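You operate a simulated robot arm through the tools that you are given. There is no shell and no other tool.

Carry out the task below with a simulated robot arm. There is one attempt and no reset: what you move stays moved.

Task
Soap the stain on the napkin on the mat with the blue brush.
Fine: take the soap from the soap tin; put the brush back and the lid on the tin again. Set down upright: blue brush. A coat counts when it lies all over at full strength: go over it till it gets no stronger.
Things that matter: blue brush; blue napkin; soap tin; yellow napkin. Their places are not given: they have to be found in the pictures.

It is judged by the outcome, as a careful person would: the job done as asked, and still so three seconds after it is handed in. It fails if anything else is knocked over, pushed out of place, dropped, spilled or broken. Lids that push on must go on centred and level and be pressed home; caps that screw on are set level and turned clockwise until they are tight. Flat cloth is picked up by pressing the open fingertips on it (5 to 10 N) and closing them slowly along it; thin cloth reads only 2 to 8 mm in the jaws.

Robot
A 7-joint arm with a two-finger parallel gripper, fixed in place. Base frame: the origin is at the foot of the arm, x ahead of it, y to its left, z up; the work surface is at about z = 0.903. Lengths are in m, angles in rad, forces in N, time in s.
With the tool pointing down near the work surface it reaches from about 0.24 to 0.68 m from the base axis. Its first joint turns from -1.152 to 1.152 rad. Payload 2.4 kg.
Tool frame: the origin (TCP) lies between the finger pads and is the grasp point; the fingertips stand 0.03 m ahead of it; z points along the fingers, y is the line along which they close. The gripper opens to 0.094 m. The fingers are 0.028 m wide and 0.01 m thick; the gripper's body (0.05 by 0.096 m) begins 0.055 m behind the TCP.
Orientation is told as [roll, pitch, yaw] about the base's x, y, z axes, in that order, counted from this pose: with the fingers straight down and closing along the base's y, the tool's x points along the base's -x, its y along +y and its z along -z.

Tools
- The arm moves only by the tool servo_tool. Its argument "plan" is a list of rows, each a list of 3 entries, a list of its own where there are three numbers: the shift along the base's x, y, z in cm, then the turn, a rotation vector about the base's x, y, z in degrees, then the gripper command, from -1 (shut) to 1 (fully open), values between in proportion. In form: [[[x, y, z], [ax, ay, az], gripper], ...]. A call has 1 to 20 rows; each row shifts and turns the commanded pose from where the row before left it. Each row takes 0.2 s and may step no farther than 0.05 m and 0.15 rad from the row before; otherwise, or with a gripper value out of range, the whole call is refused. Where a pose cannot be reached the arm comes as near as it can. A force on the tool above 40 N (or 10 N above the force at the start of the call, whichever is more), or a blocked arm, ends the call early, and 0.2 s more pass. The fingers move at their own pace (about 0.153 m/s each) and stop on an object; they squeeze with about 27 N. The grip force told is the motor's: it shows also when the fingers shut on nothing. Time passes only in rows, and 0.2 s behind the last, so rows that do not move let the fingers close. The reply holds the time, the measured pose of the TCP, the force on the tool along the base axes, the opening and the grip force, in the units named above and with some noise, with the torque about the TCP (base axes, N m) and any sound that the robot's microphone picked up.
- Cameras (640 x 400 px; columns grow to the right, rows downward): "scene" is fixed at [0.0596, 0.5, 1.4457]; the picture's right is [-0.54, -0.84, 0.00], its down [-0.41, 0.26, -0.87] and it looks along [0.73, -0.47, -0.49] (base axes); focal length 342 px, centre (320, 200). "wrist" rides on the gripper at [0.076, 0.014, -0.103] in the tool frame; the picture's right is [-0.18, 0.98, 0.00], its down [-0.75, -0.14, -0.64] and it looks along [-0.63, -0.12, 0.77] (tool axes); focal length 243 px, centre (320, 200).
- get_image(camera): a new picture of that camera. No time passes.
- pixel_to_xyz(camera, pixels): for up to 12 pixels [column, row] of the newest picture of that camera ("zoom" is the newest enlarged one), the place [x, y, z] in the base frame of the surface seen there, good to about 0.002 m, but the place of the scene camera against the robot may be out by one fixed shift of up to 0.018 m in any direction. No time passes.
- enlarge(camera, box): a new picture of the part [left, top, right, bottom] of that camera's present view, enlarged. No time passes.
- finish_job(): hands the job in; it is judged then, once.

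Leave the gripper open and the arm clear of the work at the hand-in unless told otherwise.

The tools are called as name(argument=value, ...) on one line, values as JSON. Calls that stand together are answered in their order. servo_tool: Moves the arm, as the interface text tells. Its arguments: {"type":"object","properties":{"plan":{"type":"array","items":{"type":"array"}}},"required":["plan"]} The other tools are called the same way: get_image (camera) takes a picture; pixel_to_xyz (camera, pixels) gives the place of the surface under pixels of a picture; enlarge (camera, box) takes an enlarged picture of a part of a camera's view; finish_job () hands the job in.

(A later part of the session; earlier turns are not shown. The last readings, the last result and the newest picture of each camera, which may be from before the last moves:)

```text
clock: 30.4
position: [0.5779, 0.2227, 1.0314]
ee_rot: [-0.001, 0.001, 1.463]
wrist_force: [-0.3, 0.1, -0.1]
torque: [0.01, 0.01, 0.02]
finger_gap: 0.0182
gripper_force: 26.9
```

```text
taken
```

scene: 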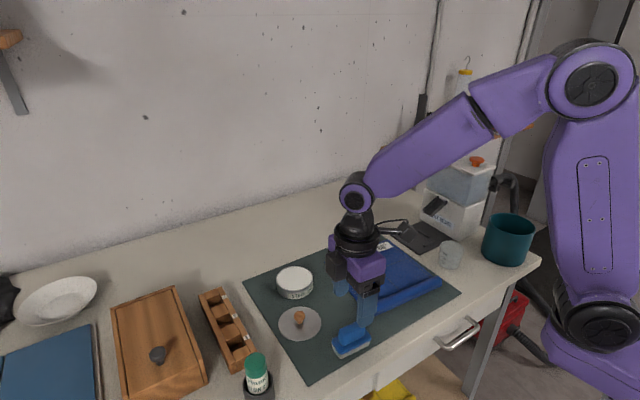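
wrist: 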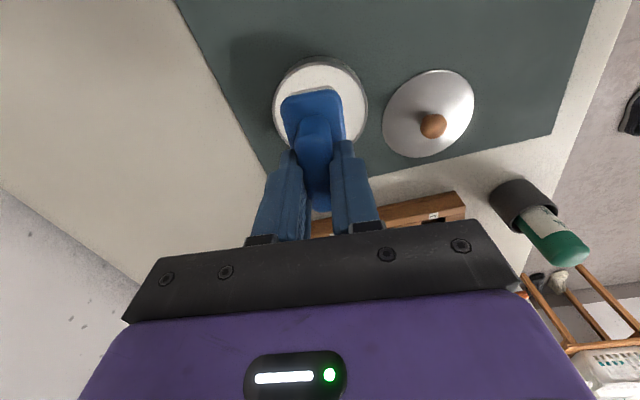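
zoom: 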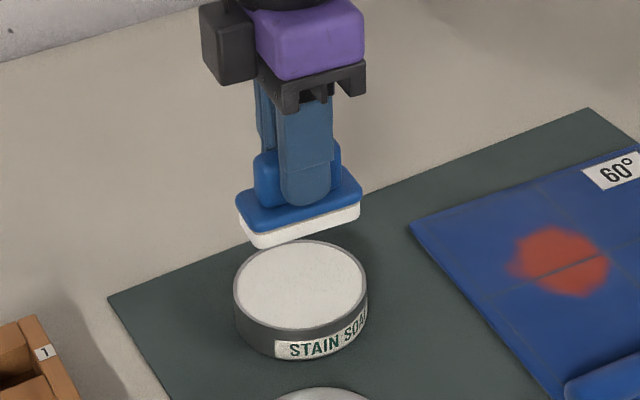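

The bristles turned from beige to white, so the brush has taken soap and the tin hasn't moved. I carry it over the stain centre at (0.525, 0.062) and come down close above the napkin.

servo_tool(plan=[[[-1.27, -4.05, 0], [0, 0, 0], -1], [[-1.27, -4.05, 0], [0, 0, 0], -1], [[-1.27, -4.05, 0], [0, 0, 0], -1], [[-1.27, -4.05, 0], [0, 0, 0], -1], [[0, 0, -3], [0, 0, 0], -1], [[0, 0, -2.5], [0, 0, 0], -1], [[0, 0, -0.8], [0, 0, 0], -1], [[0, 0, 0], [0, 0, 0], -1]])

enlarge(camera="scene", box=[300, 210, 460, 330])

get_image(camera="wrist")

```text
clock: 32.2
position: [0.5264, 0.059, 0.9705]
ee_rot: [-0.002, 0.0, 1.464]
wrist_force: [0.8, -0.2, -0.2]
torque: [-0.03, -0.01, 0.01]
finger_gap: 0.0183
gripper_force: 26.8
```

```text
3.33 times, centred on (380, 270) of scene
```

zoom: 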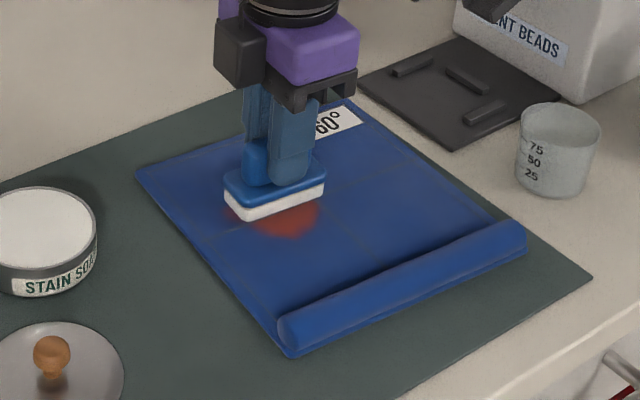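

```text
taken
```

wrist: 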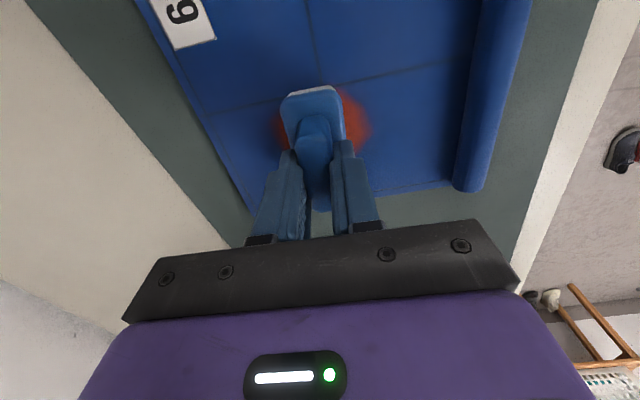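

The brush is right over the stain. I lower it in 1–2 mm steps until it touches lightly.

servo_tool(plan=[[[0, 0, -0.2], [0, 0, 0], -1], [[0, 0, -0.2], [0, 0, 0], -1], [[0, 0, -0.1], [0, 0, 0], -1], [[0, 0, -0.1], [0, 0, 0], -1]])

```text
clock: 33.2
position: [0.5276, 0.0598, 0.9656]
ee_rot: [0.0, 0.0, 1.465]
wrist_force: [-0.1, 0.5, -0.3]
torque: [0.01, 0.04, 0.02]
finger_gap: 0.0182
gripper_force: 26.8
```

No contact yet at z=0.965. Another millimetre or two.

servo_tool(plan=[[[0, 0, -0.1], [0, 0, 0], -1], [[0, 0, -0.05], [0, 0, 0], -1]])

```text
clock: 33.8
position: [0.529, 0.0606, 0.9635]
ee_rot: [-0.001, -0.001, 1.465]
wrist_force: [-2.7, -2.0, 9.4]
torque: [0.04, 0.12, 0.03]
finger_gap: 0.0181
gripper_force: 26.7
```

Light contact at about 9 N. I make one short slow stroke toward −x and look at whether the napkin stays put.

servo_tool(plan=[[[-0.4, 0, 0], [0, 0, 0], -1], [[-0.4, 0, 0], [0, 0, 0], -1], [[-0.4, 0, 0], [0, 0, 0], -1]])

enlarge(camera="scene", box=[300, 210, 460, 330])

```text
clock: 34.6
position: [0.5167, 0.0608, 0.9639]
ee_rot: [-0.001, 0.0, 1.466]
wrist_force: [4.0, 0.6, 9.3]
torque: [0.12, -0.2, -0.01]
finger_gap: 0.0182
gripper_force: 27.1
```

```text
3.33 times, centred on (380, 270) of scene
```

zoom: 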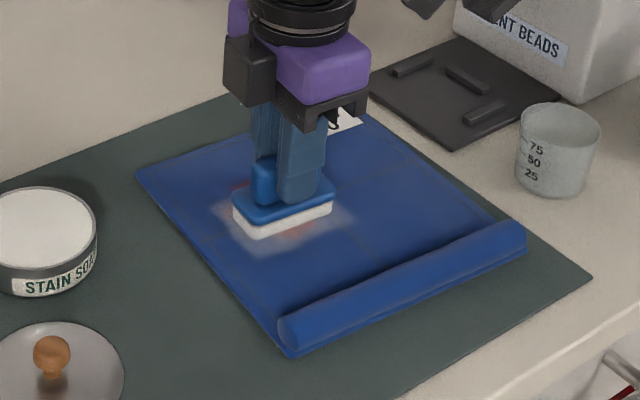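

The napkin stays in place and soap is going on. I make longer strokes over the whole stain in x.

servo_tool(plan=[[[-0.5, 0, 0], [0, 0, 0], -1], [[-0.5, 0, 0], [0, 0, 0], -1], [[-0.4, 0, 0], [0, 0, 0], -1], [[0.5, 0, 0], [0, 0, 0], -1], [[0.5, 0, 0], [0, 0, 0], -1], [[0.5, 0, 0], [0, 0, 0], -1], [[0.5, 0, 0], [0, 0, 0], -1], [[0.5, 0, 0], [0, 0, 0], -1], [[0.5, 0, 0], [0, 0, 0], -1], [[0.5, 0, 0], [0, 0, 0], -1], [[0.5, 0, 0], [0, 0, 0], -1], [[0.5, 0, 0], [0, 0, 0], -1], [[0.5, 0, 0], [0, 0, 0], -1], [[0.4, 0, 0], [0, 0, 0], -1]])

enlarge(camera="scene", box=[300, 210, 460, 330])

```text
clock: 35.7
position: [0.505, 0.0606, 0.9622]
ee_rot: [0.01, 0.002, 1.467]
wrist_force: [-5.0, -1.1, 13.2]
torque: [-0.01, 0.08, -0.02]
finger_gap: 0.018
gripper_force: 26.5
stopped in row 5: the force on the tool passed its limit at 43 N (the readings are from after the stop); the commanded pose is now the measured one
```

```text
3.33 times, centred on (380, 270) of scene
```

zoom: 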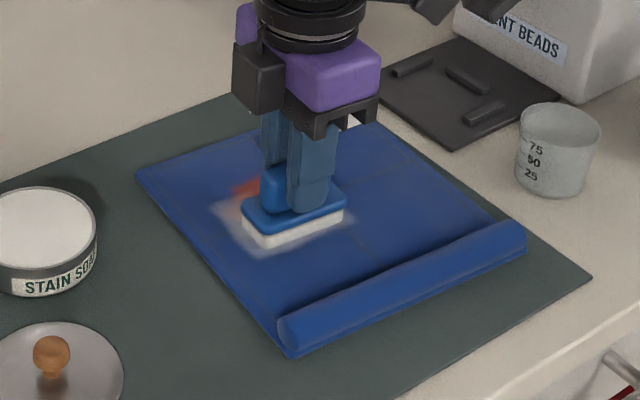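

The call stopped on a 43 N spike when the stroke reversed. I ease up 1 mm and read the force.

servo_tool(plan=[[[0, 0, 0.1], [0, 0, 0], -1], [[0, 0, 0], [0, 0, 0], -1]])

```text
clock: 36.3
position: [0.5057, 0.0595, 0.964]
ee_rot: [0.012, 0.002, 1.466]
wrist_force: [0.1, 0.1, 5.1]
torque: [0.18, -0.04, -0.01]
finger_gap: 0.0184
gripper_force: 27.5
```

Now 5 N, with a slight roll of 0.012 rad. I take that out and stroke gently toward +x in 3 mm steps.

servo_tool(plan=[[[0, 0, 0.05], [-0.6, 0, 0], -1], [[0.3, 0, 0], [0, 0, 0], -1], [[0.3, 0, 0], [0, 0, 0], -1], [[0.3, 0, 0], [0, 0, 0], -1], [[0.3, 0, 0], [0, 0, 0], -1], [[0.3, 0, 0], [0, 0, 0], -1], [[0.3, 0, 0], [0, 0, 0], -1]])

```text
clock: 37.9
position: [0.5237, 0.0595, 0.964]
ee_rot: [0.012, 0.012, 1.466]
wrist_force: [0.5, -0.5, -1.4]
torque: [-0.02, 0.03, -0.02]
finger_gap: 0.0181
gripper_force: 27.1
```

No contact now, and the angles show the tilt is about the base's y axis, with my correction having gone to the wrong axis. I level the tool here, just off the cloth.

servo_tool(plan=[[[0, 0, 0.1], [0.61, -0.75, 0], -1], [[0, 0, 0], [0, 0, 0], -1]])

enlarge(camera="scene", box=[300, 210, 460, 330])

```text
clock: 38.5
position: [0.5242, 0.0602, 0.9655]
ee_rot: [-0.002, -0.001, 1.466]
wrist_force: [0.1, 0.6, -0.2]
torque: [0.02, 0.03, -0.01]
finger_gap: 0.018
gripper_force: 26.7
```

```text
3.33 times, centred on (380, 270) of scene
```

zoom: 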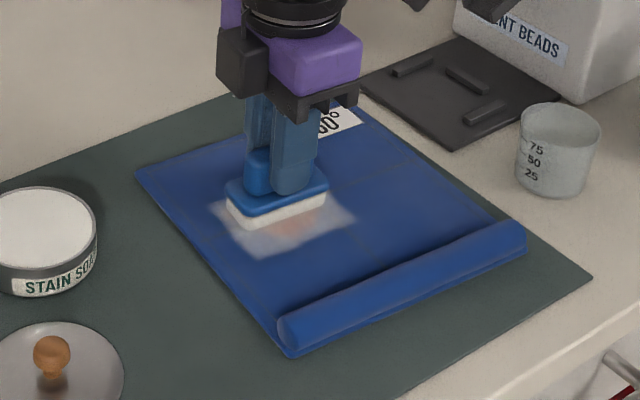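

It's level again. I lower to light contact and stroke on to the far edge of the stain (+x).

servo_tool(plan=[[[0, 0.1, -0.1], [0, 0, 0], -1], [[0, 0, -0.05], [0, 0, 0], -1], [[0.3, 0, 0], [0, 0, 0], -1], [[0.3, 0, 0], [0, 0, 0], -1], [[0.3, 0, 0], [0, 0, 0], -1], [[0.3, 0, 0], [0, 0, 0], -1]])

```text
clock: 39.9
position: [0.5349, 0.0618, 0.9614]
ee_rot: [-0.002, 0.0, 1.466]
wrist_force: [-1.9, 0.1, 3.4]
torque: [0.04, 0.1, -0.02]
finger_gap: 0.0181
gripper_force: 26.9
```

Light contact of 3.4 N with a small drag. I continue +x to the far side.

servo_tool(plan=[[[0.3, 0, 0], [0, 0, 0], -1], [[0.3, 0, 0], [0, 0, 0], -1], [[0.3, 0, 0], [0, 0, 0], -1], [[0.3, 0, 0], [0, 0, 0], -1], [[0.3, 0, 0], [0, 0, 0], -1], [[0.3, 0, 0], [0, 0, 0], -1], [[0.2, 0, 0], [0, 0, 0], -1]])

enlarge(camera="scene", box=[300, 210, 460, 330])

```text
clock: 41.5
position: [0.5559, 0.0613, 0.9635]
ee_rot: [-0.001, 0.002, 1.465]
wrist_force: [-0.9, 0.1, 2.2]
torque: [0.04, 0.03, 0.01]
finger_gap: 0.018
gripper_force: 26.4
```

```text
3.33 times, centred on (380, 270) of scene
```

zoom: 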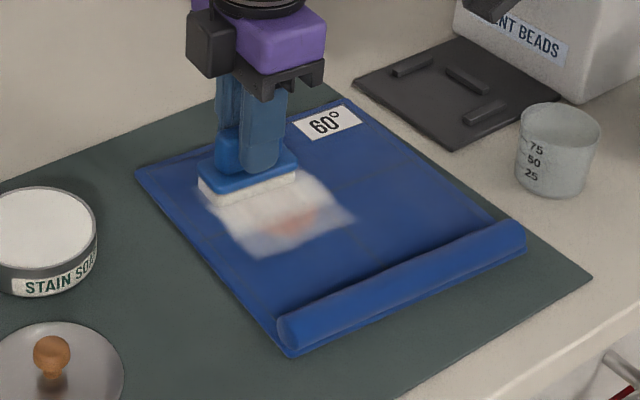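

The far part is whitening; some red still shows on the near side. I stroke back toward −x with slow steps.

servo_tool(plan=[[[-0.3, 0, 0], [0, 0, 0], -1], [[-0.3, 0, 0], [0, 0, 0], -1], [[-0.3, 0, 0], [0, 0, 0], -1], [[-0.3, 0, 0], [0, 0, 0], -1], [[-0.3, 0, 0], [0, 0, 0], -1], [[-0.3, 0, 0], [0, 0, 0], -1], [[-0.3, 0, 0], [0, 0, 0], -1], [[-0.3, 0, 0], [0, 0, 0], -1], [[-0.3, 0, 0], [0, 0, 0], -1], [[-0.3, 0, 0], [0, 0, 0], -1], [[-0.3, 0, 0], [0, 0, 0], -1], [[-0.3, 0, 0], [0, 0, 0], -1], [[-0.3, 0, 0], [0, 0, 0], -1], [[-0.3, 0, 0], [0, 0, 0], -1], [[-0.3, 0, 0], [0, 0, 0], -1], [[-0.3, 0, 0], [0, 0, 0], -1], [[-0.3, 0, 0], [0, 0, 0], -1], [[-0.3, 0, 0], [0, 0, 0], -1]])

enlarge(camera="scene", box=[300, 210, 460, 330])

```text
clock: 45.3
position: [0.5011, 0.0612, 0.963]
ee_rot: [-0.005, 0.0, 1.467]
wrist_force: [0.7, 0.0, 2.7]
torque: [0.0, -0.02, 0.03]
finger_gap: 0.0178
gripper_force: 27.0
```

```text
3.33 times, centred on (380, 270) of scene
```

zoom: 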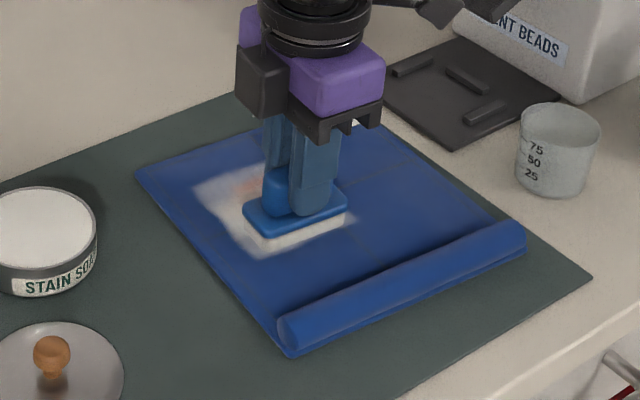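

This works at 2–3 N. I make the next +x stroke shifted 4 mm toward −y to make sure the edge is covered.

servo_tool(plan=[[[0, -0.2, 0], [0, 0, 0], -1], [[0.3, -0.2, 0], [0, 0, 0], -1], [[0.3, 0, 0], [0, 0, 0], -1], [[0.3, 0, 0], [0, 0, 0], -1], [[0.3, 0, 0], [0, 0, 0], -1], [[0.3, 0, 0], [0, 0, 0], -1], [[0.3, 0, 0], [0, 0, 0], -1], [[0.3, 0, 0], [0, 0, 0], -1], [[0.3, 0, 0], [0, 0, 0], -1], [[0.3, 0, 0], [0, 0, 0], -1], [[0.3, 0, 0], [0, 0, 0], -1], [[0.3, 0, 0], [0, 0, 0], -1], [[0.3, 0, 0], [0, 0, 0], -1], [[0.3, 0, 0], [0, 0, 0], -1], [[0.3, 0, 0], [0, 0, 0], -1], [[0.3, 0, 0], [0, 0, 0], -1], [[0.3, 0, 0], [0, 0, 0], -1], [[0.3, 0, 0], [0, 0, 0], -1], [[0.3, 0, 0], [0, 0, 0], -1]])

enlarge(camera="scene", box=[300, 210, 460, 330])

```text
clock: 49.3
position: [0.5561, 0.0593, 0.9632]
ee_rot: [-0.002, 0.001, 1.466]
wrist_force: [-3.3, -0.3, 8.1]
torque: [0.02, 0.2, 0.0]
finger_gap: 0.018
gripper_force: 27.0
```

```text
3.33 times, centred on (380, 270) of scene
```

zoom: 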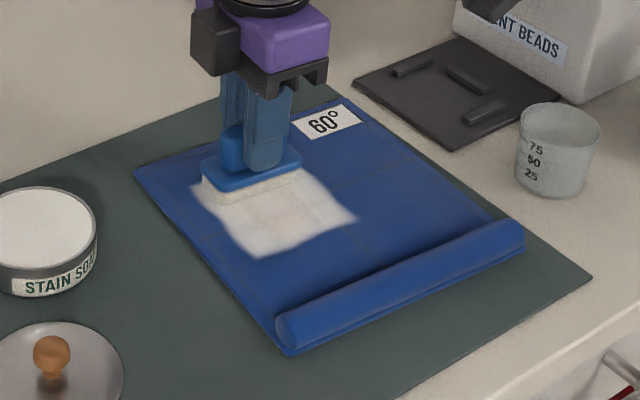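

The patch is nearly white all over, and the napkin has hardly moved. I make a return stroke shifted +6 mm in y, slightly lighter.

servo_tool(plan=[[[0, 0.2, 0.05], [0, 0, 0], -1], [[-0.3, 0.2, 0], [0, 0, 0], -1], [[-0.3, 0.2, 0], [0, 0, 0], -1], [[-0.3, 0, 0], [0, 0, 0], -1], [[-0.3, 0, 0], [0, 0, 0], -1], [[-0.3, 0, 0], [0, 0, 0], -1], [[-0.3, 0, 0], [0, 0, 0], -1], [[-0.3, 0, 0], [0, 0, 0], -1], [[-0.3, 0, 0], [0, 0, 0], -1], [[-0.3, 0, 0], [0, 0, 0], -1], [[-0.3, 0, 0], [0, 0, 0], -1], [[-0.3, 0, 0], [0, 0, 0], -1], [[-0.3, 0, 0], [0, 0, 0], -1], [[-0.3, 0, 0], [0, 0, 0], -1], [[-0.3, 0, 0], [0, 0, 0], -1], [[-0.3, 0, 0], [0, 0, 0], -1], [[-0.3, 0, 0], [0, 0, 0], -1], [[-0.3, 0, 0], [0, 0, 0], -1], [[-0.3, 0, 0], [0, 0, 0], -1]])

enlarge(camera="scene", box=[300, 210, 460, 330])

```text
clock: 53.3
position: [0.502, 0.0642, 0.9629]
ee_rot: [-0.001, 0.002, 1.468]
wrist_force: [1.2, -0.3, 2.7]
torque: [0.02, -0.05, 0.0]
finger_gap: 0.0181
gripper_force: 26.9
```

```text
3.33 times, centred on (380, 270) of scene
```

zoom: 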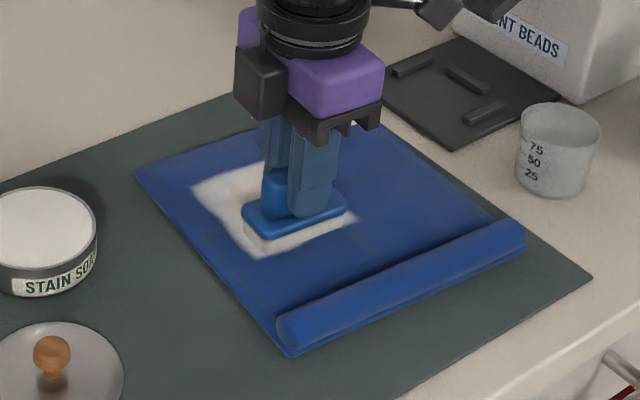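

The patch looks white. I lift off and move toward the tin side to look at the stain unobstructed and inspect the bristles.

servo_tool(plan=[[[0, 0, 0.5], [0, 0, 0], -1], [[0, 0, 2.5], [0, 0, 0], -1], [[0, 0, 3.8], [0, 0, 0], -1], [[1.9, 4, 0], [0, 0, 0], -1], [[1.9, 4, 0], [0, 0, 0], -1], [[1.9, 4, 0], [0, 0, 0], -1], [[1.9, 4, 0], [0, 0, 0], -1], [[0, 0, 0], [0, 0, 0], -1]])

enlarge(camera="scene", box=[320, 230, 440, 320])

get_image(camera="scene")

```text
clock: 55.1
position: [0.5778, 0.2234, 1.0317]
ee_rot: [-0.002, 0.002, 1.467]
wrist_force: [0.2, -0.1, -0.7]
torque: [-0.01, 0.01, -0.01]
finger_gap: 0.0182
gripper_force: 27.2
```

```text
4.44 times, centred on (380, 275) of scene
```

zoom: 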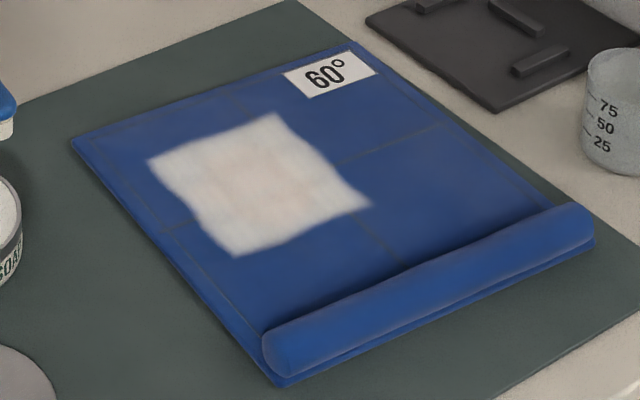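

```text
taken
```

scene: 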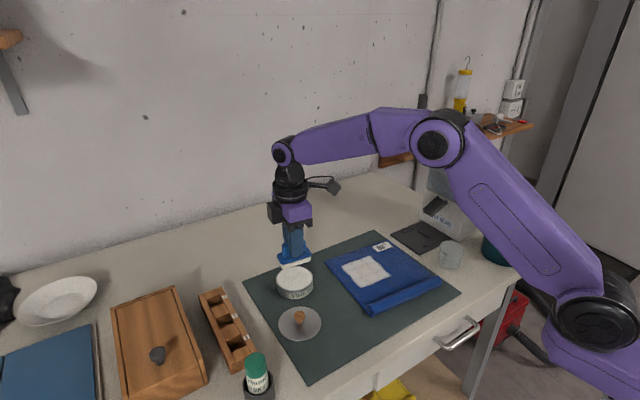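

The stain is covered, with a faint pink tint still in the middle. I zoom in closer on the patch and on the bristles.

enlarge(camera="scene", box=[335, 245, 405, 295])

enlarge(camera="scene", box=[260, 230, 330, 310])

get_image(camera="wrist")

```text
8.00 times, centred on (370, 270) of scene
```

zoom: 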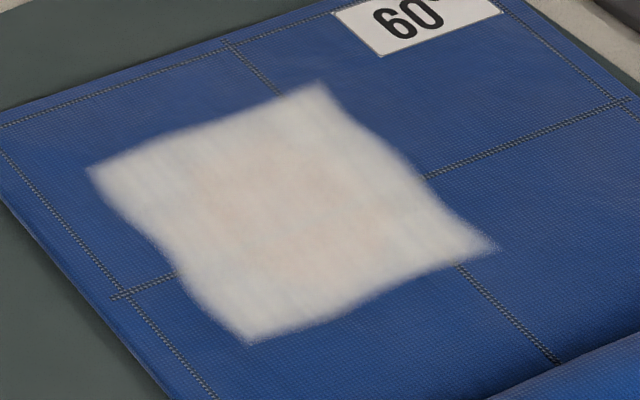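

```text
5.00 times, centred on (295, 270) of scene
```

zoom: 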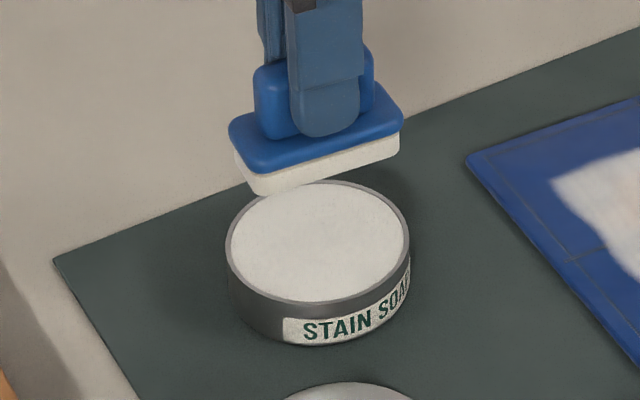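

```text
taken
```

wrist: 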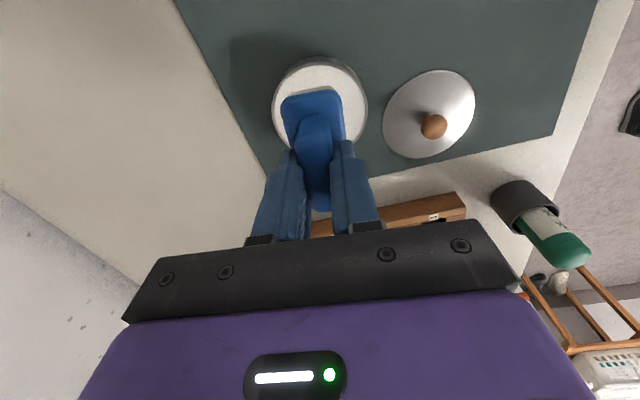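

The middle still has a faint pink tint and the bristles are greyer, so I'll take more soap and go over it again. I lower the brush to just above the soap.

servo_tool(plan=[[[0, 0, -2], [0, 0, 0], -1], [[0, 0, -2], [0, 0, 0], -1], [[0, 0, -0.4], [0, 0, 0], -1], [[0, 0, -0.1], [0, 0, 0], -1], [[0, 0, -0.1], [0, 0, 0], -1]])

```text
clock: 56.3
position: [0.5769, 0.224, 0.986]
ee_rot: [-0.001, 0.0, 1.467]
wrist_force: [0.1, -0.1, -0.5]
torque: [0.0, -0.01, -0.01]
finger_gap: 0.0179
gripper_force: 26.8
```

No contact yet at 0.986. Two more millimetre steps.

servo_tool(plan=[[[0, 0, -0.1], [0, 0, 0], -1], [[0, 0, -0.05], [0, 0, 0], -1], [[0, 0, 0], [0, 0, 0], -1]])

```text
clock: 57.1
position: [0.5774, 0.2228, 0.9843]
ee_rot: [-0.002, 0.0, 1.465]
wrist_force: [-0.4, -0.7, -0.6]
torque: [-0.01, 0.0, 0.02]
finger_gap: 0.0179
gripper_force: 26.9
```

Still no load on the tool. One more millimetre.

servo_tool(plan=[[[0, 0, -0.1], [0, 0, 0], -1], [[0, 0, 0], [0, 0, 0], -1], [[0, 0, 0], [0, 0, 0], -1], [[0, 0, 0], [0, 0, 0], -1]])

```text
clock: 58.1
position: [0.5771, 0.2251, 0.9834]
ee_rot: [-0.005, 0.0, 1.468]
wrist_force: [-0.6, -1.0, 12.0]
torque: [-0.13, 0.14, 0.02]
finger_gap: 0.0177
gripper_force: 27.0
```

In contact at 12 N for most of a second. I lift, check the bristles, and go back over the stain.

servo_tool(plan=[[[0, 0, 0.5], [0, 0, 0], -1], [[0, 0, 2], [0, 0, 0], -1], [[0, 0, 2.5], [0, 0, 0], -1], [[0, 0, 0], [0, 0, 0], -1]])

enlarge(camera="scene", box=[260, 230, 330, 310])

```text
clock: 59.1
position: [0.5778, 0.2216, 1.0329]
ee_rot: [-0.003, 0.002, 1.466]
wrist_force: [0.4, -0.1, -1.1]
torque: [-0.01, -0.01, 0.02]
finger_gap: 0.0178
gripper_force: 27.1
```

```text
5.00 times, centred on (295, 270) of scene
```

zoom: 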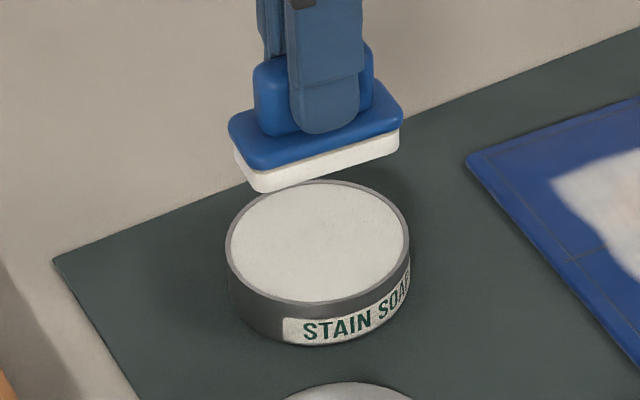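

The bristles are bright white again. I carry the brush to the far end of the stain and go down to just above the cloth.

servo_tool(plan=[[[-0.55, -4.05, 0], [0, 0, 0], -1], [[-0.55, -4.05, 0], [0, 0, 0], -1], [[-0.55, -4.05, 0], [0, 0, 0], -1], [[-0.55, -4.05, 0], [0, 0, 0], -1], [[0, 0, -3], [0, 0, 0], -1], [[0, 0, -2.5], [0, 0, 0], -1], [[0, 0, -0.9], [0, 0, 0], -1], [[0, 0, -0.1], [0, 0, 0], -1], [[0, 0, -0.1], [0, 0, 0], -1]])

```text
clock: 61.1
position: [0.5545, 0.0616, 0.9679]
ee_rot: [-0.002, 0.001, 1.466]
wrist_force: [0.5, -0.8, -0.2]
torque: [-0.01, 0.01, 0.01]
finger_gap: 0.0179
gripper_force: 26.7
```

Still clear at 0.968. I go down in 1 mm steps to contact.

servo_tool(plan=[[[0, 0, -0.1], [0, 0, 0], -1], [[0, 0, -0.1], [0, 0, 0], -1], [[0, 0, -0.1], [0, 0, 0], -1], [[0, 0, 0], [0, 0, 0], -1]])

```text
clock: 62.1
position: [0.5556, 0.0617, 0.9639]
ee_rot: [-0.001, 0.001, 1.467]
wrist_force: [0.4, -0.2, -1.0]
torque: [-0.01, -0.03, 0.0]
finger_gap: 0.0177
gripper_force: 26.7
```

One more millimetre.

servo_tool(plan=[[[0, 0, -0.1], [0, 0, 0], -1], [[-0.1, 0, 0], [0, 0, 0], -1]])

```text
clock: 62.7
position: [0.5559, 0.0615, 0.9634]
ee_rot: [-0.003, 0.0, 1.467]
wrist_force: [1.8, 1.5, 3.2]
torque: [0.02, -0.04, -0.01]
finger_gap: 0.0181
gripper_force: 26.7
```

Light contact at 3 N. I stroke toward −x over the whole stain.

servo_tool(plan=[[[-0.3, 0, 0], [0, 0, 0], -1], [[-0.3, 0, 0], [0, 0, 0], -1], [[-0.3, 0, 0], [0, 0, 0], -1], [[-0.3, 0, 0], [0, 0, 0], -1], [[-0.3, 0, 0], [0, 0, 0], -1], [[-0.3, 0, 0], [0, 0, 0], -1], [[-0.3, 0, 0], [0, 0, 0], -1], [[-0.3, 0, 0], [0, 0, 0], -1], [[-0.3, 0, 0], [0, 0, 0], -1], [[-0.3, 0, 0], [0, 0, 0], -1], [[-0.3, 0, 0], [0, 0, 0], -1], [[-0.3, 0, 0], [0, 0, 0], -1], [[-0.3, 0, 0], [0, 0, 0], -1], [[-0.3, 0, 0], [0, 0, 0], -1], [[-0.3, 0, 0], [0, 0, 0], -1], [[-0.3, 0, 0], [0, 0, 0], -1], [[-0.3, 0, 0], [0, 0, 0], -1], [[-0.3, 0, 0], [0, 0, 0], -1]])

enlarge(camera="scene", box=[320, 230, 440, 320])

```text
clock: 66.5
position: [0.5003, 0.0628, 0.9638]
ee_rot: [0.0, 0.001, 1.466]
wrist_force: [2.0, 0.0, 6.8]
torque: [0.06, -0.13, 0.02]
finger_gap: 0.0183
gripper_force: 27.3
```

```text
4.44 times, centred on (380, 275) of scene
```

zoom: 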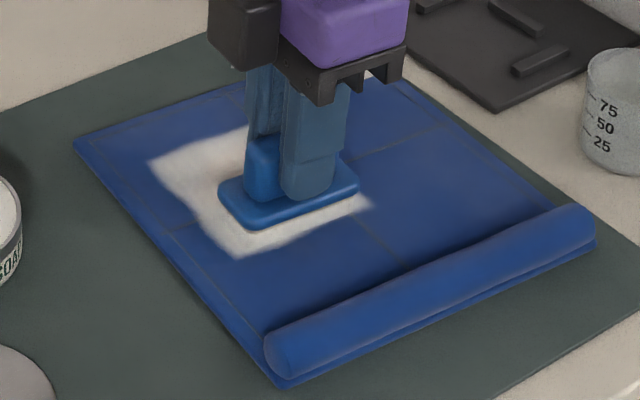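

Good. A +x stroke back over it.

servo_tool(plan=[[[0.1, -0.1, 0.03], [0, 0, 0], -1], [[0.3, 0, 0], [0, 0, 0], -1], [[0.3, 0, 0], [0, 0, 0], -1], [[0.3, 0, 0], [0, 0, 0], -1], [[0.3, 0, 0], [0, 0, 0], -1], [[0.3, 0, 0], [0, 0, 0], -1], [[0.3, 0, 0], [0, 0, 0], -1], [[0.3, 0, 0], [0, 0, 0], -1], [[0.3, 0, 0], [0, 0, 0], -1], [[0.3, 0, 0], [0, 0, 0], -1], [[0.3, 0, 0], [0, 0, 0], -1], [[0.3, 0, 0], [0, 0, 0], -1], [[0.3, 0, 0], [0, 0, 0], -1], [[0.3, 0, 0], [0, 0, 0], -1], [[0.3, 0, 0], [0, 0, 0], -1], [[0.3, 0, 0], [0, 0, 0], -1], [[0.3, 0, 0], [0, 0, 0], -1], [[0.3, 0, 0], [0, 0, 0], -1], [[0.2, 0, 0], [0, 0, 0], -1]])

enlarge(camera="scene", box=[335, 245, 405, 295])

```text
clock: 70.5
position: [0.5553, 0.0595, 0.9633]
ee_rot: [-0.002, 0.001, 1.465]
wrist_force: [-0.7, 0.0, -1.2]
torque: [0.0, 0.01, -0.03]
finger_gap: 0.0181
gripper_force: 27.5
```

```text
8.00 times, centred on (370, 270) of scene
```

zoom: 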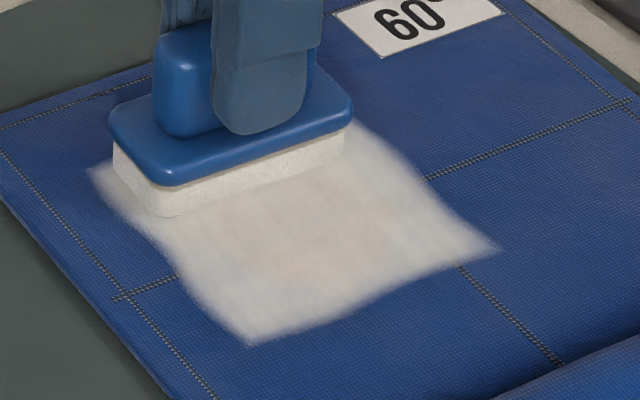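

Contact was lost by the end of that stroke. I lower slightly and make another stroke toward −x.

servo_tool(plan=[[[0, 0.1, -0.08], [0, 0, 0], -1], [[-0.3, 0, 0], [0, 0, 0], -1], [[-0.3, 0, 0], [0, 0, 0], -1], [[-0.3, 0, 0], [0, 0, 0], -1], [[-0.3, 0, 0], [0, 0, 0], -1], [[-0.3, 0, 0], [0, 0, 0], -1], [[-0.3, 0, 0], [0, 0, 0], -1], [[-0.3, 0, 0], [0, 0, 0], -1], [[-0.3, 0, 0], [0, 0, 0], -1], [[-0.3, 0, 0], [0, 0, 0], -1], [[-0.3, 0, 0], [0, 0, 0], -1], [[-0.3, 0, 0], [0, 0, 0], -1], [[-0.3, 0, 0], [0, 0, 0], -1], [[-0.3, 0, 0], [0, 0, 0], -1], [[-0.3, 0, 0], [0, 0, 0], -1], [[-0.3, 0, 0], [0, 0, 0], -1], [[-0.3, 0, 0], [0, 0, 0], -1], [[-0.3, 0, 0], [0, 0, 0], -1], [[-0.3, 0, 0], [0, 0, 0], -1]])

enlarge(camera="scene", box=[335, 245, 405, 295])

```text
clock: 74.5
position: [0.5013, 0.0612, 0.9629]
ee_rot: [-0.002, -0.001, 1.466]
wrist_force: [5.3, 0.2, 12.6]
torque: [-0.05, -0.23, 0.02]
finger_gap: 0.0184
gripper_force: 26.8
```

```text
8.00 times, centred on (370, 270) of scene
```

zoom: 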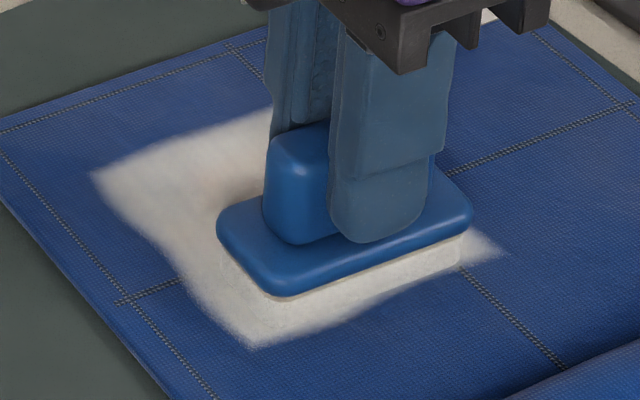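

Force was 12.6 N here, a bit firm. I ease up, stroke back toward +x, and lower slightly along the way so contact keeps on.

servo_tool(plan=[[[0, 0, 0.05], [0, 0, 0], -1], [[0.3, 0, 0], [0, 0, 0], -1], [[0.3, 0, 0], [0, 0, 0], -1], [[0.3, 0, 0], [0, 0, 0], -1], [[0.3, 0, 0], [0, 0, 0], -1], [[0.3, 0, -0.01], [0, 0, 0], -1], [[0.3, 0, 0], [0, 0, 0], -1], [[0.3, 0, -0.01], [0, 0, 0], -1], [[0.3, 0, 0], [0, 0, 0], -1], [[0.3, 0, -0.01], [0, 0, 0], -1], [[0.3, 0, 0], [0, 0, 0], -1], [[0.3, 0, -0.01], [0, 0, 0], -1], [[0.3, 0, 0], [0, 0, 0], -1], [[0.3, 0, -0.01], [0, 0, 0], -1], [[0.3, 0, 0], [0, 0, 0], -1], [[0.3, 0, 0], [0, 0, 0], -1], [[0.3, 0, 0], [0, 0, 0], -1], [[0.3, 0, 0], [0, 0, 0], -1], [[0.3, 0, 0], [0, 0, 0], -1]])

enlarge(camera="scene", box=[335, 245, 405, 295])

```text
clock: 78.5
position: [0.5547, 0.0615, 0.9631]
ee_rot: [0.0, 0.002, 1.467]
wrist_force: [-5.6, -0.1, 14.1]
torque: [0.01, 0.24, 0.01]
finger_gap: 0.0183
gripper_force: 27.3
```

```text
8.00 times, centred on (370, 270) of scene
```

zoom: 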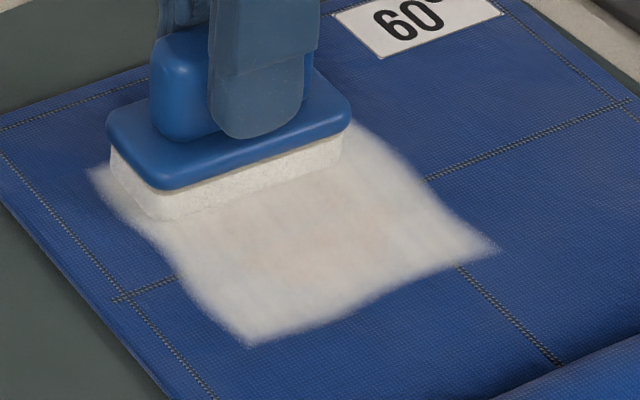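

Now 14 N there. I lift off and move to the tin side to compare the patch with the earlier look.

servo_tool(plan=[[[0, 0, 0.5], [0, 0, 0], -1], [[0, 0, 2.5], [0, 0, 0], -1], [[0, 0, 3.8], [0, 0, 0], -1], [[0.6, 4, 0], [0, 0, 0], -1], [[0.6, 4, 0], [0, 0, 0], -1], [[0.6, 4, 0], [0, 0, 0], -1], [[0.55, 4.2, 0], [0, 0, 0], -1], [[0, 0, 0], [0, 0, 0], -1]])

enlarge(camera="scene", box=[335, 245, 405, 295])

enlarge(camera="scene", box=[260, 230, 330, 310])

```text
clock: 80.3
position: [0.5782, 0.2242, 1.0308]
ee_rot: [-0.002, 0.0, 1.465]
wrist_force: [-0.1, -0.4, 0.1]
torque: [-0.01, 0.03, 0.01]
finger_gap: 0.0179
gripper_force: 27.3
```

```text
8.00 times, centred on (370, 270) of scene
```

zoom: 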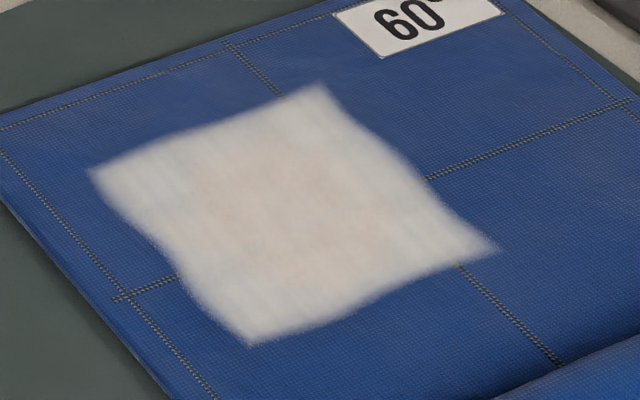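

```text
5.00 times, centred on (295, 270) of scene
```

zoom: 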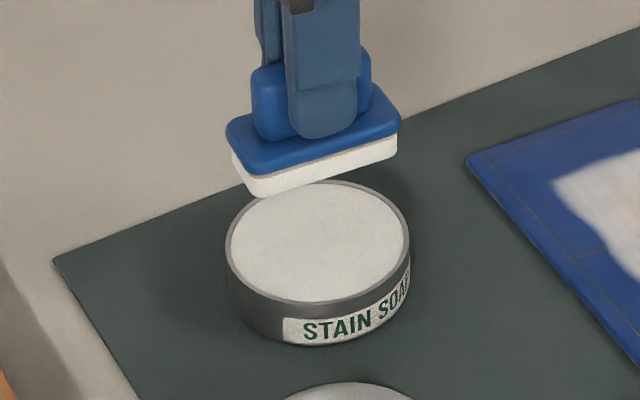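

The patch looks essentially unchanged from before the second load, and the bristles stayed whiter, so the coat seems saturated. To be sure, I do one more round trip with the soap still on the brush.

servo_tool(plan=[[[-0.6, -4.0, 0], [0, 0, 0], -1], [[-0.6, -4.0, 0], [0, 0, 0], -1], [[-0.6, -4.0, 0], [0, 0, 0], -1], [[-0.55, -4.2, 0], [0, 0, 0], -1], [[0, 0, -3.5], [0, 0, 0], -1], [[0, 0, -2.7], [0, 0, 0], -1], [[0, 0, -0.2], [0, 0, 0], -1], [[0, 0, -0.1], [0, 0, 0], -1], [[0, 0, -0.1], [0, 0, 0], -1]])

```text
clock: 82.3
position: [0.5554, 0.0605, 0.9646]
ee_rot: [-0.002, 0.001, 1.467]
wrist_force: [-0.2, -0.1, -0.7]
torque: [0.0, -0.01, 0.0]
finger_gap: 0.0181
gripper_force: 27.3
```

Just above contact at 0.9646. I lower 1.3 mm and stroke toward −x with a small +y offset.

servo_tool(plan=[[[0, 0.2, -0.1], [0, 0, 0], -1], [[-0.1, 0.2, -0.03], [0, 0, 0], -1], [[-0.3, 0, 0], [0, 0, 0], -1], [[-0.3, 0, 0], [0, 0, 0], -1], [[-0.3, 0, 0], [0, 0, 0], -1], [[-0.3, 0, 0], [0, 0, 0], -1], [[-0.3, 0, 0], [0, 0, 0], -1], [[-0.3, 0, 0], [0, 0, 0], -1], [[-0.3, 0, 0], [0, 0, 0], -1], [[-0.3, 0, 0], [0, 0, 0], -1], [[-0.3, 0, 0], [0, 0, 0], -1], [[-0.3, 0, 0], [0, 0, 0], -1], [[-0.3, 0, 0], [0, 0, 0], -1], [[-0.3, 0, 0], [0, 0, 0], -1], [[-0.3, 0, 0], [0, 0, 0], -1], [[-0.3, 0, 0], [0, 0, 0], -1], [[-0.3, 0, 0], [0, 0, 0], -1], [[-0.3, 0, 0], [0, 0, 0], -1], [[-0.3, 0, 0], [0, 0, 0], -1], [[-0.3, 0, 0], [0, 0, 0], -1]])

enlarge(camera="scene", box=[335, 245, 405, 295])

```text
clock: 86.5
position: [0.4995, 0.0656, 0.9631]
ee_rot: [-0.001, 0.0, 1.467]
wrist_force: [2.4, -0.8, 5.3]
torque: [0.0, -0.09, 0.0]
finger_gap: 0.0182
gripper_force: 26.9
```

```text
8.00 times, centred on (370, 270) of scene
```

zoom: 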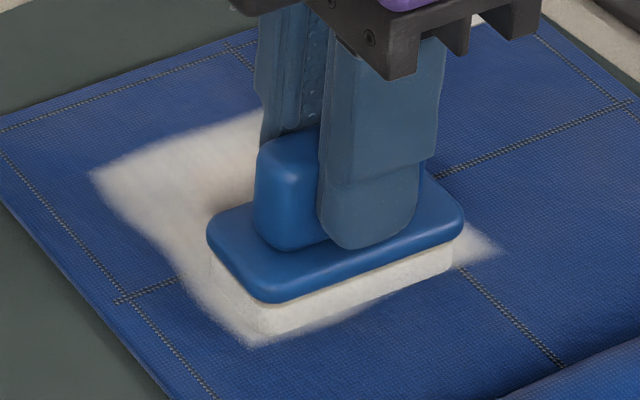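

Contact is good at 5 N. I make the return stroke toward +x, offset to −y.

servo_tool(plan=[[[0.1, -0.2, 0], [0, 0, 0], -1], [[0.3, -0.2, 0], [0, 0, 0], -1], [[0.3, -0.2, 0], [0, 0, 0], -1], [[0.3, -0.2, 0], [0, 0, 0], -1], [[0.3, 0, 0], [0, 0, 0], -1], [[0.3, 0, 0], [0, 0, 0], -1], [[0.3, 0, 0], [0, 0, 0], -1], [[0.3, 0, 0], [0, 0, 0], -1], [[0.3, 0, 0], [0, 0, 0], -1], [[0.3, 0, 0], [0, 0, 0], -1], [[0.3, 0, 0], [0, 0, 0], -1], [[0.3, 0, 0], [0, 0, 0], -1], [[0.3, 0, 0], [0, 0, 0], -1], [[0.3, 0, 0], [0, 0, 0], -1], [[0.3, 0, 0], [0, 0, 0], -1], [[0.3, 0, 0], [0, 0, 0], -1], [[0.3, 0, 0], [0, 0, 0], -1], [[0.3, 0, 0], [0, 0, 0], -1], [[0.3, 0, 0], [0, 0, 0], -1]])

enlarge(camera="scene", box=[335, 245, 405, 295])

```text
clock: 90.5
position: [0.5553, 0.0572, 0.9639]
ee_rot: [-0.002, 0.002, 1.466]
wrist_force: [-2.7, 0.4, 5.0]
torque: [0.03, 0.1, 0.02]
finger_gap: 0.0182
gripper_force: 27.2
```

```text
8.00 times, centred on (370, 270) of scene
```

zoom: 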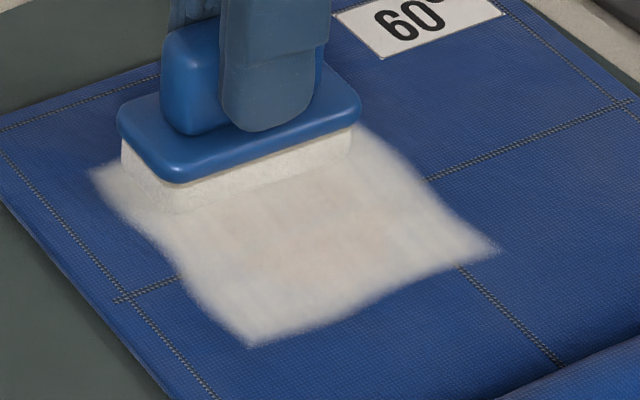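

No visible change any more: the coat is at full strength. I lift and carry the brush back above its home at (0.3826, 0.2138).

servo_tool(plan=[[[0, 0, 0.5], [0, 0, 0], -1], [[0, 0, 2.5], [0, 0, 0], -1], [[0, 0, 3.8], [0, 0, 0], -1], [[-3.45, 3.12, 0], [0, 0, 0], -1], [[-3.45, 3.12, 0], [0, 0, 0], -1], [[-3.45, 3.12, 0], [0, 0, 0], -1], [[-3.45, 3.12, 0], [0, 0, 0], -1], [[-3.45, 3.12, 0], [0, 0, 0], -1], [[0, 0, 0], [0, 0, 0], -1], [[0, 0, 0], [0, 0, 0], -1]])

enlarge(camera="scene", box=[335, 245, 405, 295])

get_image(camera="scene")

```text
clock: 92.7
position: [0.3803, 0.2145, 1.0328]
ee_rot: [-0.003, 0.0, 1.466]
wrist_force: [-0.1, -0.6, -0.9]
torque: [0.0, 0.01, 0.01]
finger_gap: 0.0181
gripper_force: 27.9
```

```text
8.00 times, centred on (370, 270) of scene
```

zoom: 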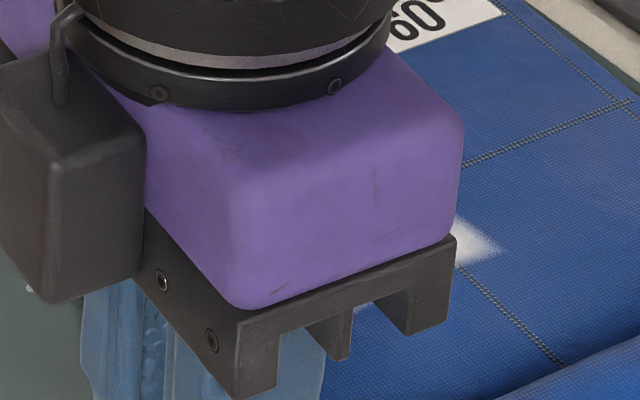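

```text
taken
```

scene: 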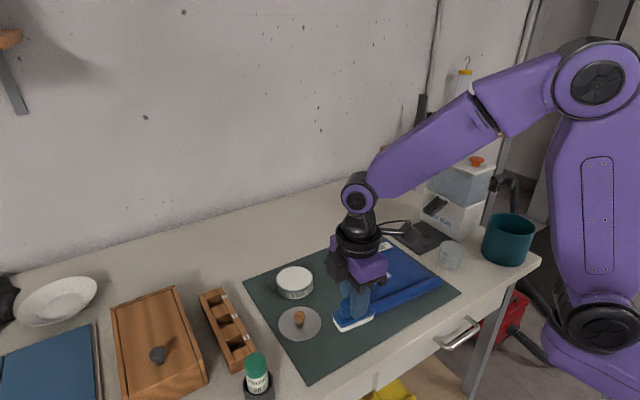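

The brush is above its home spot. I lower it to about 3 mm above the mat.

servo_tool(plan=[[[0.15, 0, -2.5], [0, 0, 0], -1], [[0, 0, -2.5], [0, 0, 0], -1], [[0, 0, -1.6], [0, 0, 0], -1], [[0, 0, -0.3], [0, 0, 0], -1], [[0, 0, 0], [0, 0, 0], -1]])

enlarge(camera="scene", box=[280, 290, 400, 365])

```text
clock: 93.9
position: [0.3846, 0.215, 0.9612]
ee_rot: [-0.003, -0.002, 1.465]
wrist_force: [1.0, -0.1, 0.1]
torque: [-0.04, 0.0, 0.0]
finger_gap: 0.0179
gripper_force: 26.9
```

```text
5.33 times, centred on (340, 328) of scene
```

zoom: 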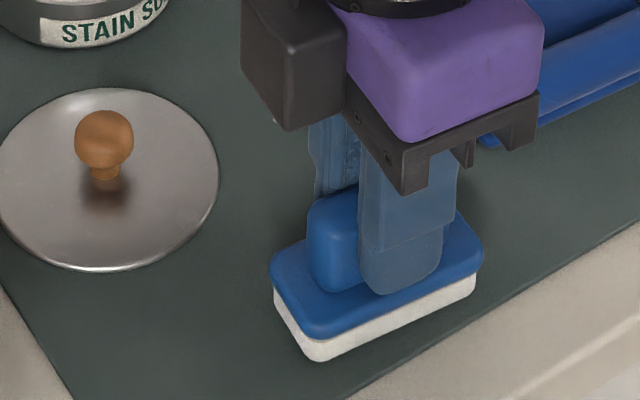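

Compared with the first picture the brush is about 2–3 mm toward +x/+y. I correct that and lower to contact in small steps.

servo_tool(plan=[[[-0.12, -0.2, 0], [0, 0, 0], -1], [[0, 0, -0.1], [0, 0, 0], -1], [[0, 0, -0.1], [0, 0, 0], -1], [[0, 0, -0.05], [0, 0, 0], -1]])

```text
clock: 94.9
position: [0.3829, 0.2104, 0.9602]
ee_rot: [-0.003, 0.001, 1.466]
wrist_force: [0.8, 0.2, 0.1]
torque: [-0.01, -0.02, 0.01]
finger_gap: 0.0182
gripper_force: 27.3
```

No contact yet. I continue down in 1 mm steps.

servo_tool(plan=[[[0, 0, -0.1], [0, 0, 0], -1], [[0, 0, -0.05], [0, 0, 0], -1], [[0, 0, 0], [0, 0, 0], -1]])

```text
clock: 95.7
position: [0.382, 0.2111, 0.9574]
ee_rot: [-0.002, 0.001, 1.466]
wrist_force: [-0.5, -0.9, 2.9]
torque: [-0.03, 0.02, 0.04]
finger_gap: 0.0178
gripper_force: 27.2
```

The brush touches at 2.9 N and is resting on the mat. I open the gripper gently, then go straight up.

servo_tool(plan=[[[0, 0, 0], [0, 0, 0], -0.4], [[0, 0, 0], [0, 0, 0], -0.1], [[0, 0, 0], [0, 0, 0], 0.2], [[0, 0, 0], [0, 0, 0], 0.2], [[0, 0, 1.5], [0, 0, 0], 0.2], [[0, 0, 3.5], [0, 0, 0], 0.2], [[0, 0, 3.5], [0, 0, 0], 0.2], [[0, 0, 0], [0, 0, 0], 0.2]])

enlarge(camera="scene", box=[280, 290, 400, 365])

get_image(camera="wrist")

```text
clock: 97.5
position: [0.3813, 0.2107, 1.045]
ee_rot: [0.0, 0.002, 1.465]
wrist_force: [0.4, 0.5, 0.6]
torque: [-0.04, -0.01, 0.0]
finger_gap: 0.0564
gripper_force: 0.0
```

```text
5.33 times, centred on (340, 328) of scene
```

zoom: 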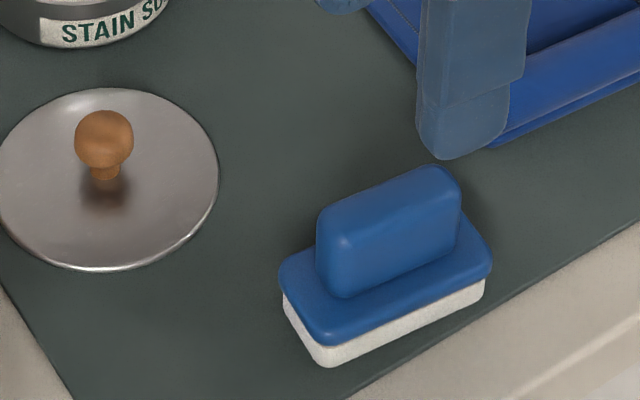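

```text
taken
```

wrist: 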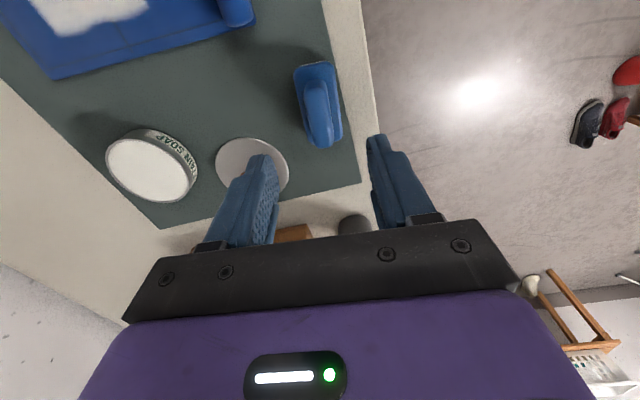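

The brush stands upright back at its place. I turn the tool back by −84° and move above the lid.

servo_tool(plan=[[[1, 0.54, 0], [0, 0, -8.4], 0], [[1, 0.54, 0], [0, 0, -8.4], 0], [[1, 0.54, 0], [0, 0, -8.4], 0], [[1, 0.54, 0], [0, 0, -8.4], 0], [[1, 0.54, 0], [0, 0, -8.4], 0], [[1, 0.54, 0], [0, 0, -8.4], 0], [[1, 0.54, 0], [0, 0, -8.4], 0], [[1, 0.54, 0], [0, 0, -8.4], 0], [[1, 0.54, 0], [0, 0, -8.4], 0], [[0.8, 0.54, 0], [0, 0, -8.4], 0], [[0, 0, 0], [0, 0, 0], 0], [[0, 0, 0], [0, 0, 0], 0]])

get_image(camera="wrist")

```text
clock: 100.1
position: [0.481, 0.2663, 1.0432]
ee_rot: [-0.002, 0.0, -0.001]
wrist_force: [0.3, -0.5, -0.1]
torque: [0.01, -0.01, 0.0]
finger_gap: 0.047
gripper_force: 0.2
```

```text
taken
```

wrist: 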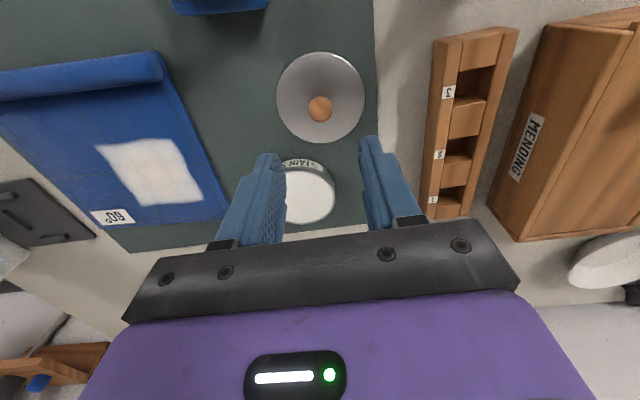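

I measure the lid, the knob and the tin again from here.

pixel_to_xyz(camera="wrist", pixels=[[320, 109], [314, 104], [327, 112], [280, 98], [363, 98], [320, 55], [320, 140], [309, 174], [333, 195], [308, 222]])

enlarge(camera="wrist", box=[80, 120, 240, 220])

```text
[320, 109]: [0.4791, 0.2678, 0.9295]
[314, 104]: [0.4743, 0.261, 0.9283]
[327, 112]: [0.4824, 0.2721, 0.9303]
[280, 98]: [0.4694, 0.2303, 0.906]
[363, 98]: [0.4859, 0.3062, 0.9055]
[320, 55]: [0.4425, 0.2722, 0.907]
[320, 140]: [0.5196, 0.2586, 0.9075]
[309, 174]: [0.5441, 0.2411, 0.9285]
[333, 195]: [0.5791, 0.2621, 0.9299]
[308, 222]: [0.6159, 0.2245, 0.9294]
```

```text
4.00 times, centred on (160, 170) of wrist
```

zoom: 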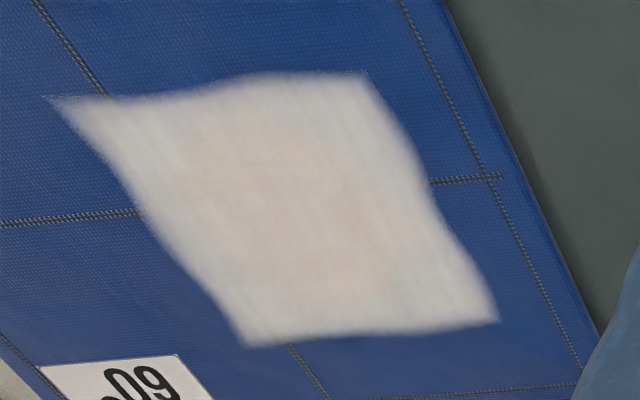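

The lid is where I left it, centre (0.480, 0.267). I go down around the knob.

servo_tool(plan=[[[0, 0.05, -3], [0, 0, 0], 0], [[0, 0, -3], [0, 0, 0], 0], [[0, 0, -2.5], [0, 0, 0], 0], [[0, 0, -1.2], [0, 0, 0], 0], [[0, 0, -0.5], [0, 0, 0], 0], [[0, 0, 0], [0, 0, 0], 0]])

enlarge(camera="scene", box=[250, 280, 350, 350])

```text
clock: 101.5
position: [0.4812, 0.2666, 0.9414]
ee_rot: [-0.002, 0.002, 0.0]
wrist_force: [-0.3, -1.0, 0.1]
torque: [-0.01, 0.0, 0.02]
finger_gap: 0.0469
gripper_force: 0.1
```

```text
5.71 times, centred on (300, 315) of scene
```

zoom: 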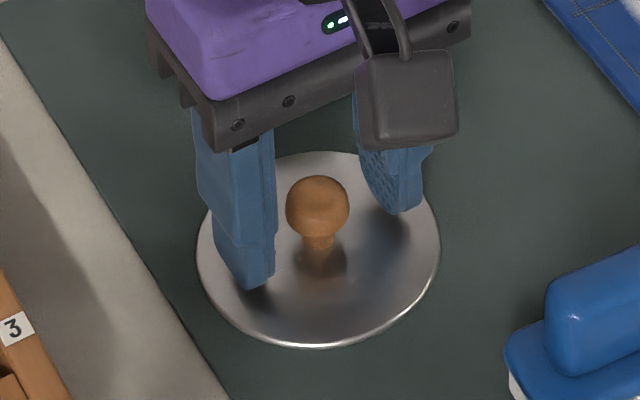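

The knob is between the fingers. I close on it.

servo_tool(plan=[[[0, 0, 0], [0, 0, 0], -0.4], [[0, 0, 0], [0, 0, 0], -0.6], [[0, 0, 0], [0, 0, 0], -1], [[0, 0, 0], [0, 0, 0], -1], [[0, 0, 0], [0, 0, 0], -1], [[0, 0, 0], [0, 0, 0], -1]])

```text
clock: 102.9
position: [0.4804, 0.2653, 0.942]
ee_rot: [-0.002, -0.002, 0.0]
wrist_force: [-0.1, 0.5, 0.3]
torque: [0.01, 0.02, -0.04]
finger_gap: 0.021
gripper_force: 26.9
```

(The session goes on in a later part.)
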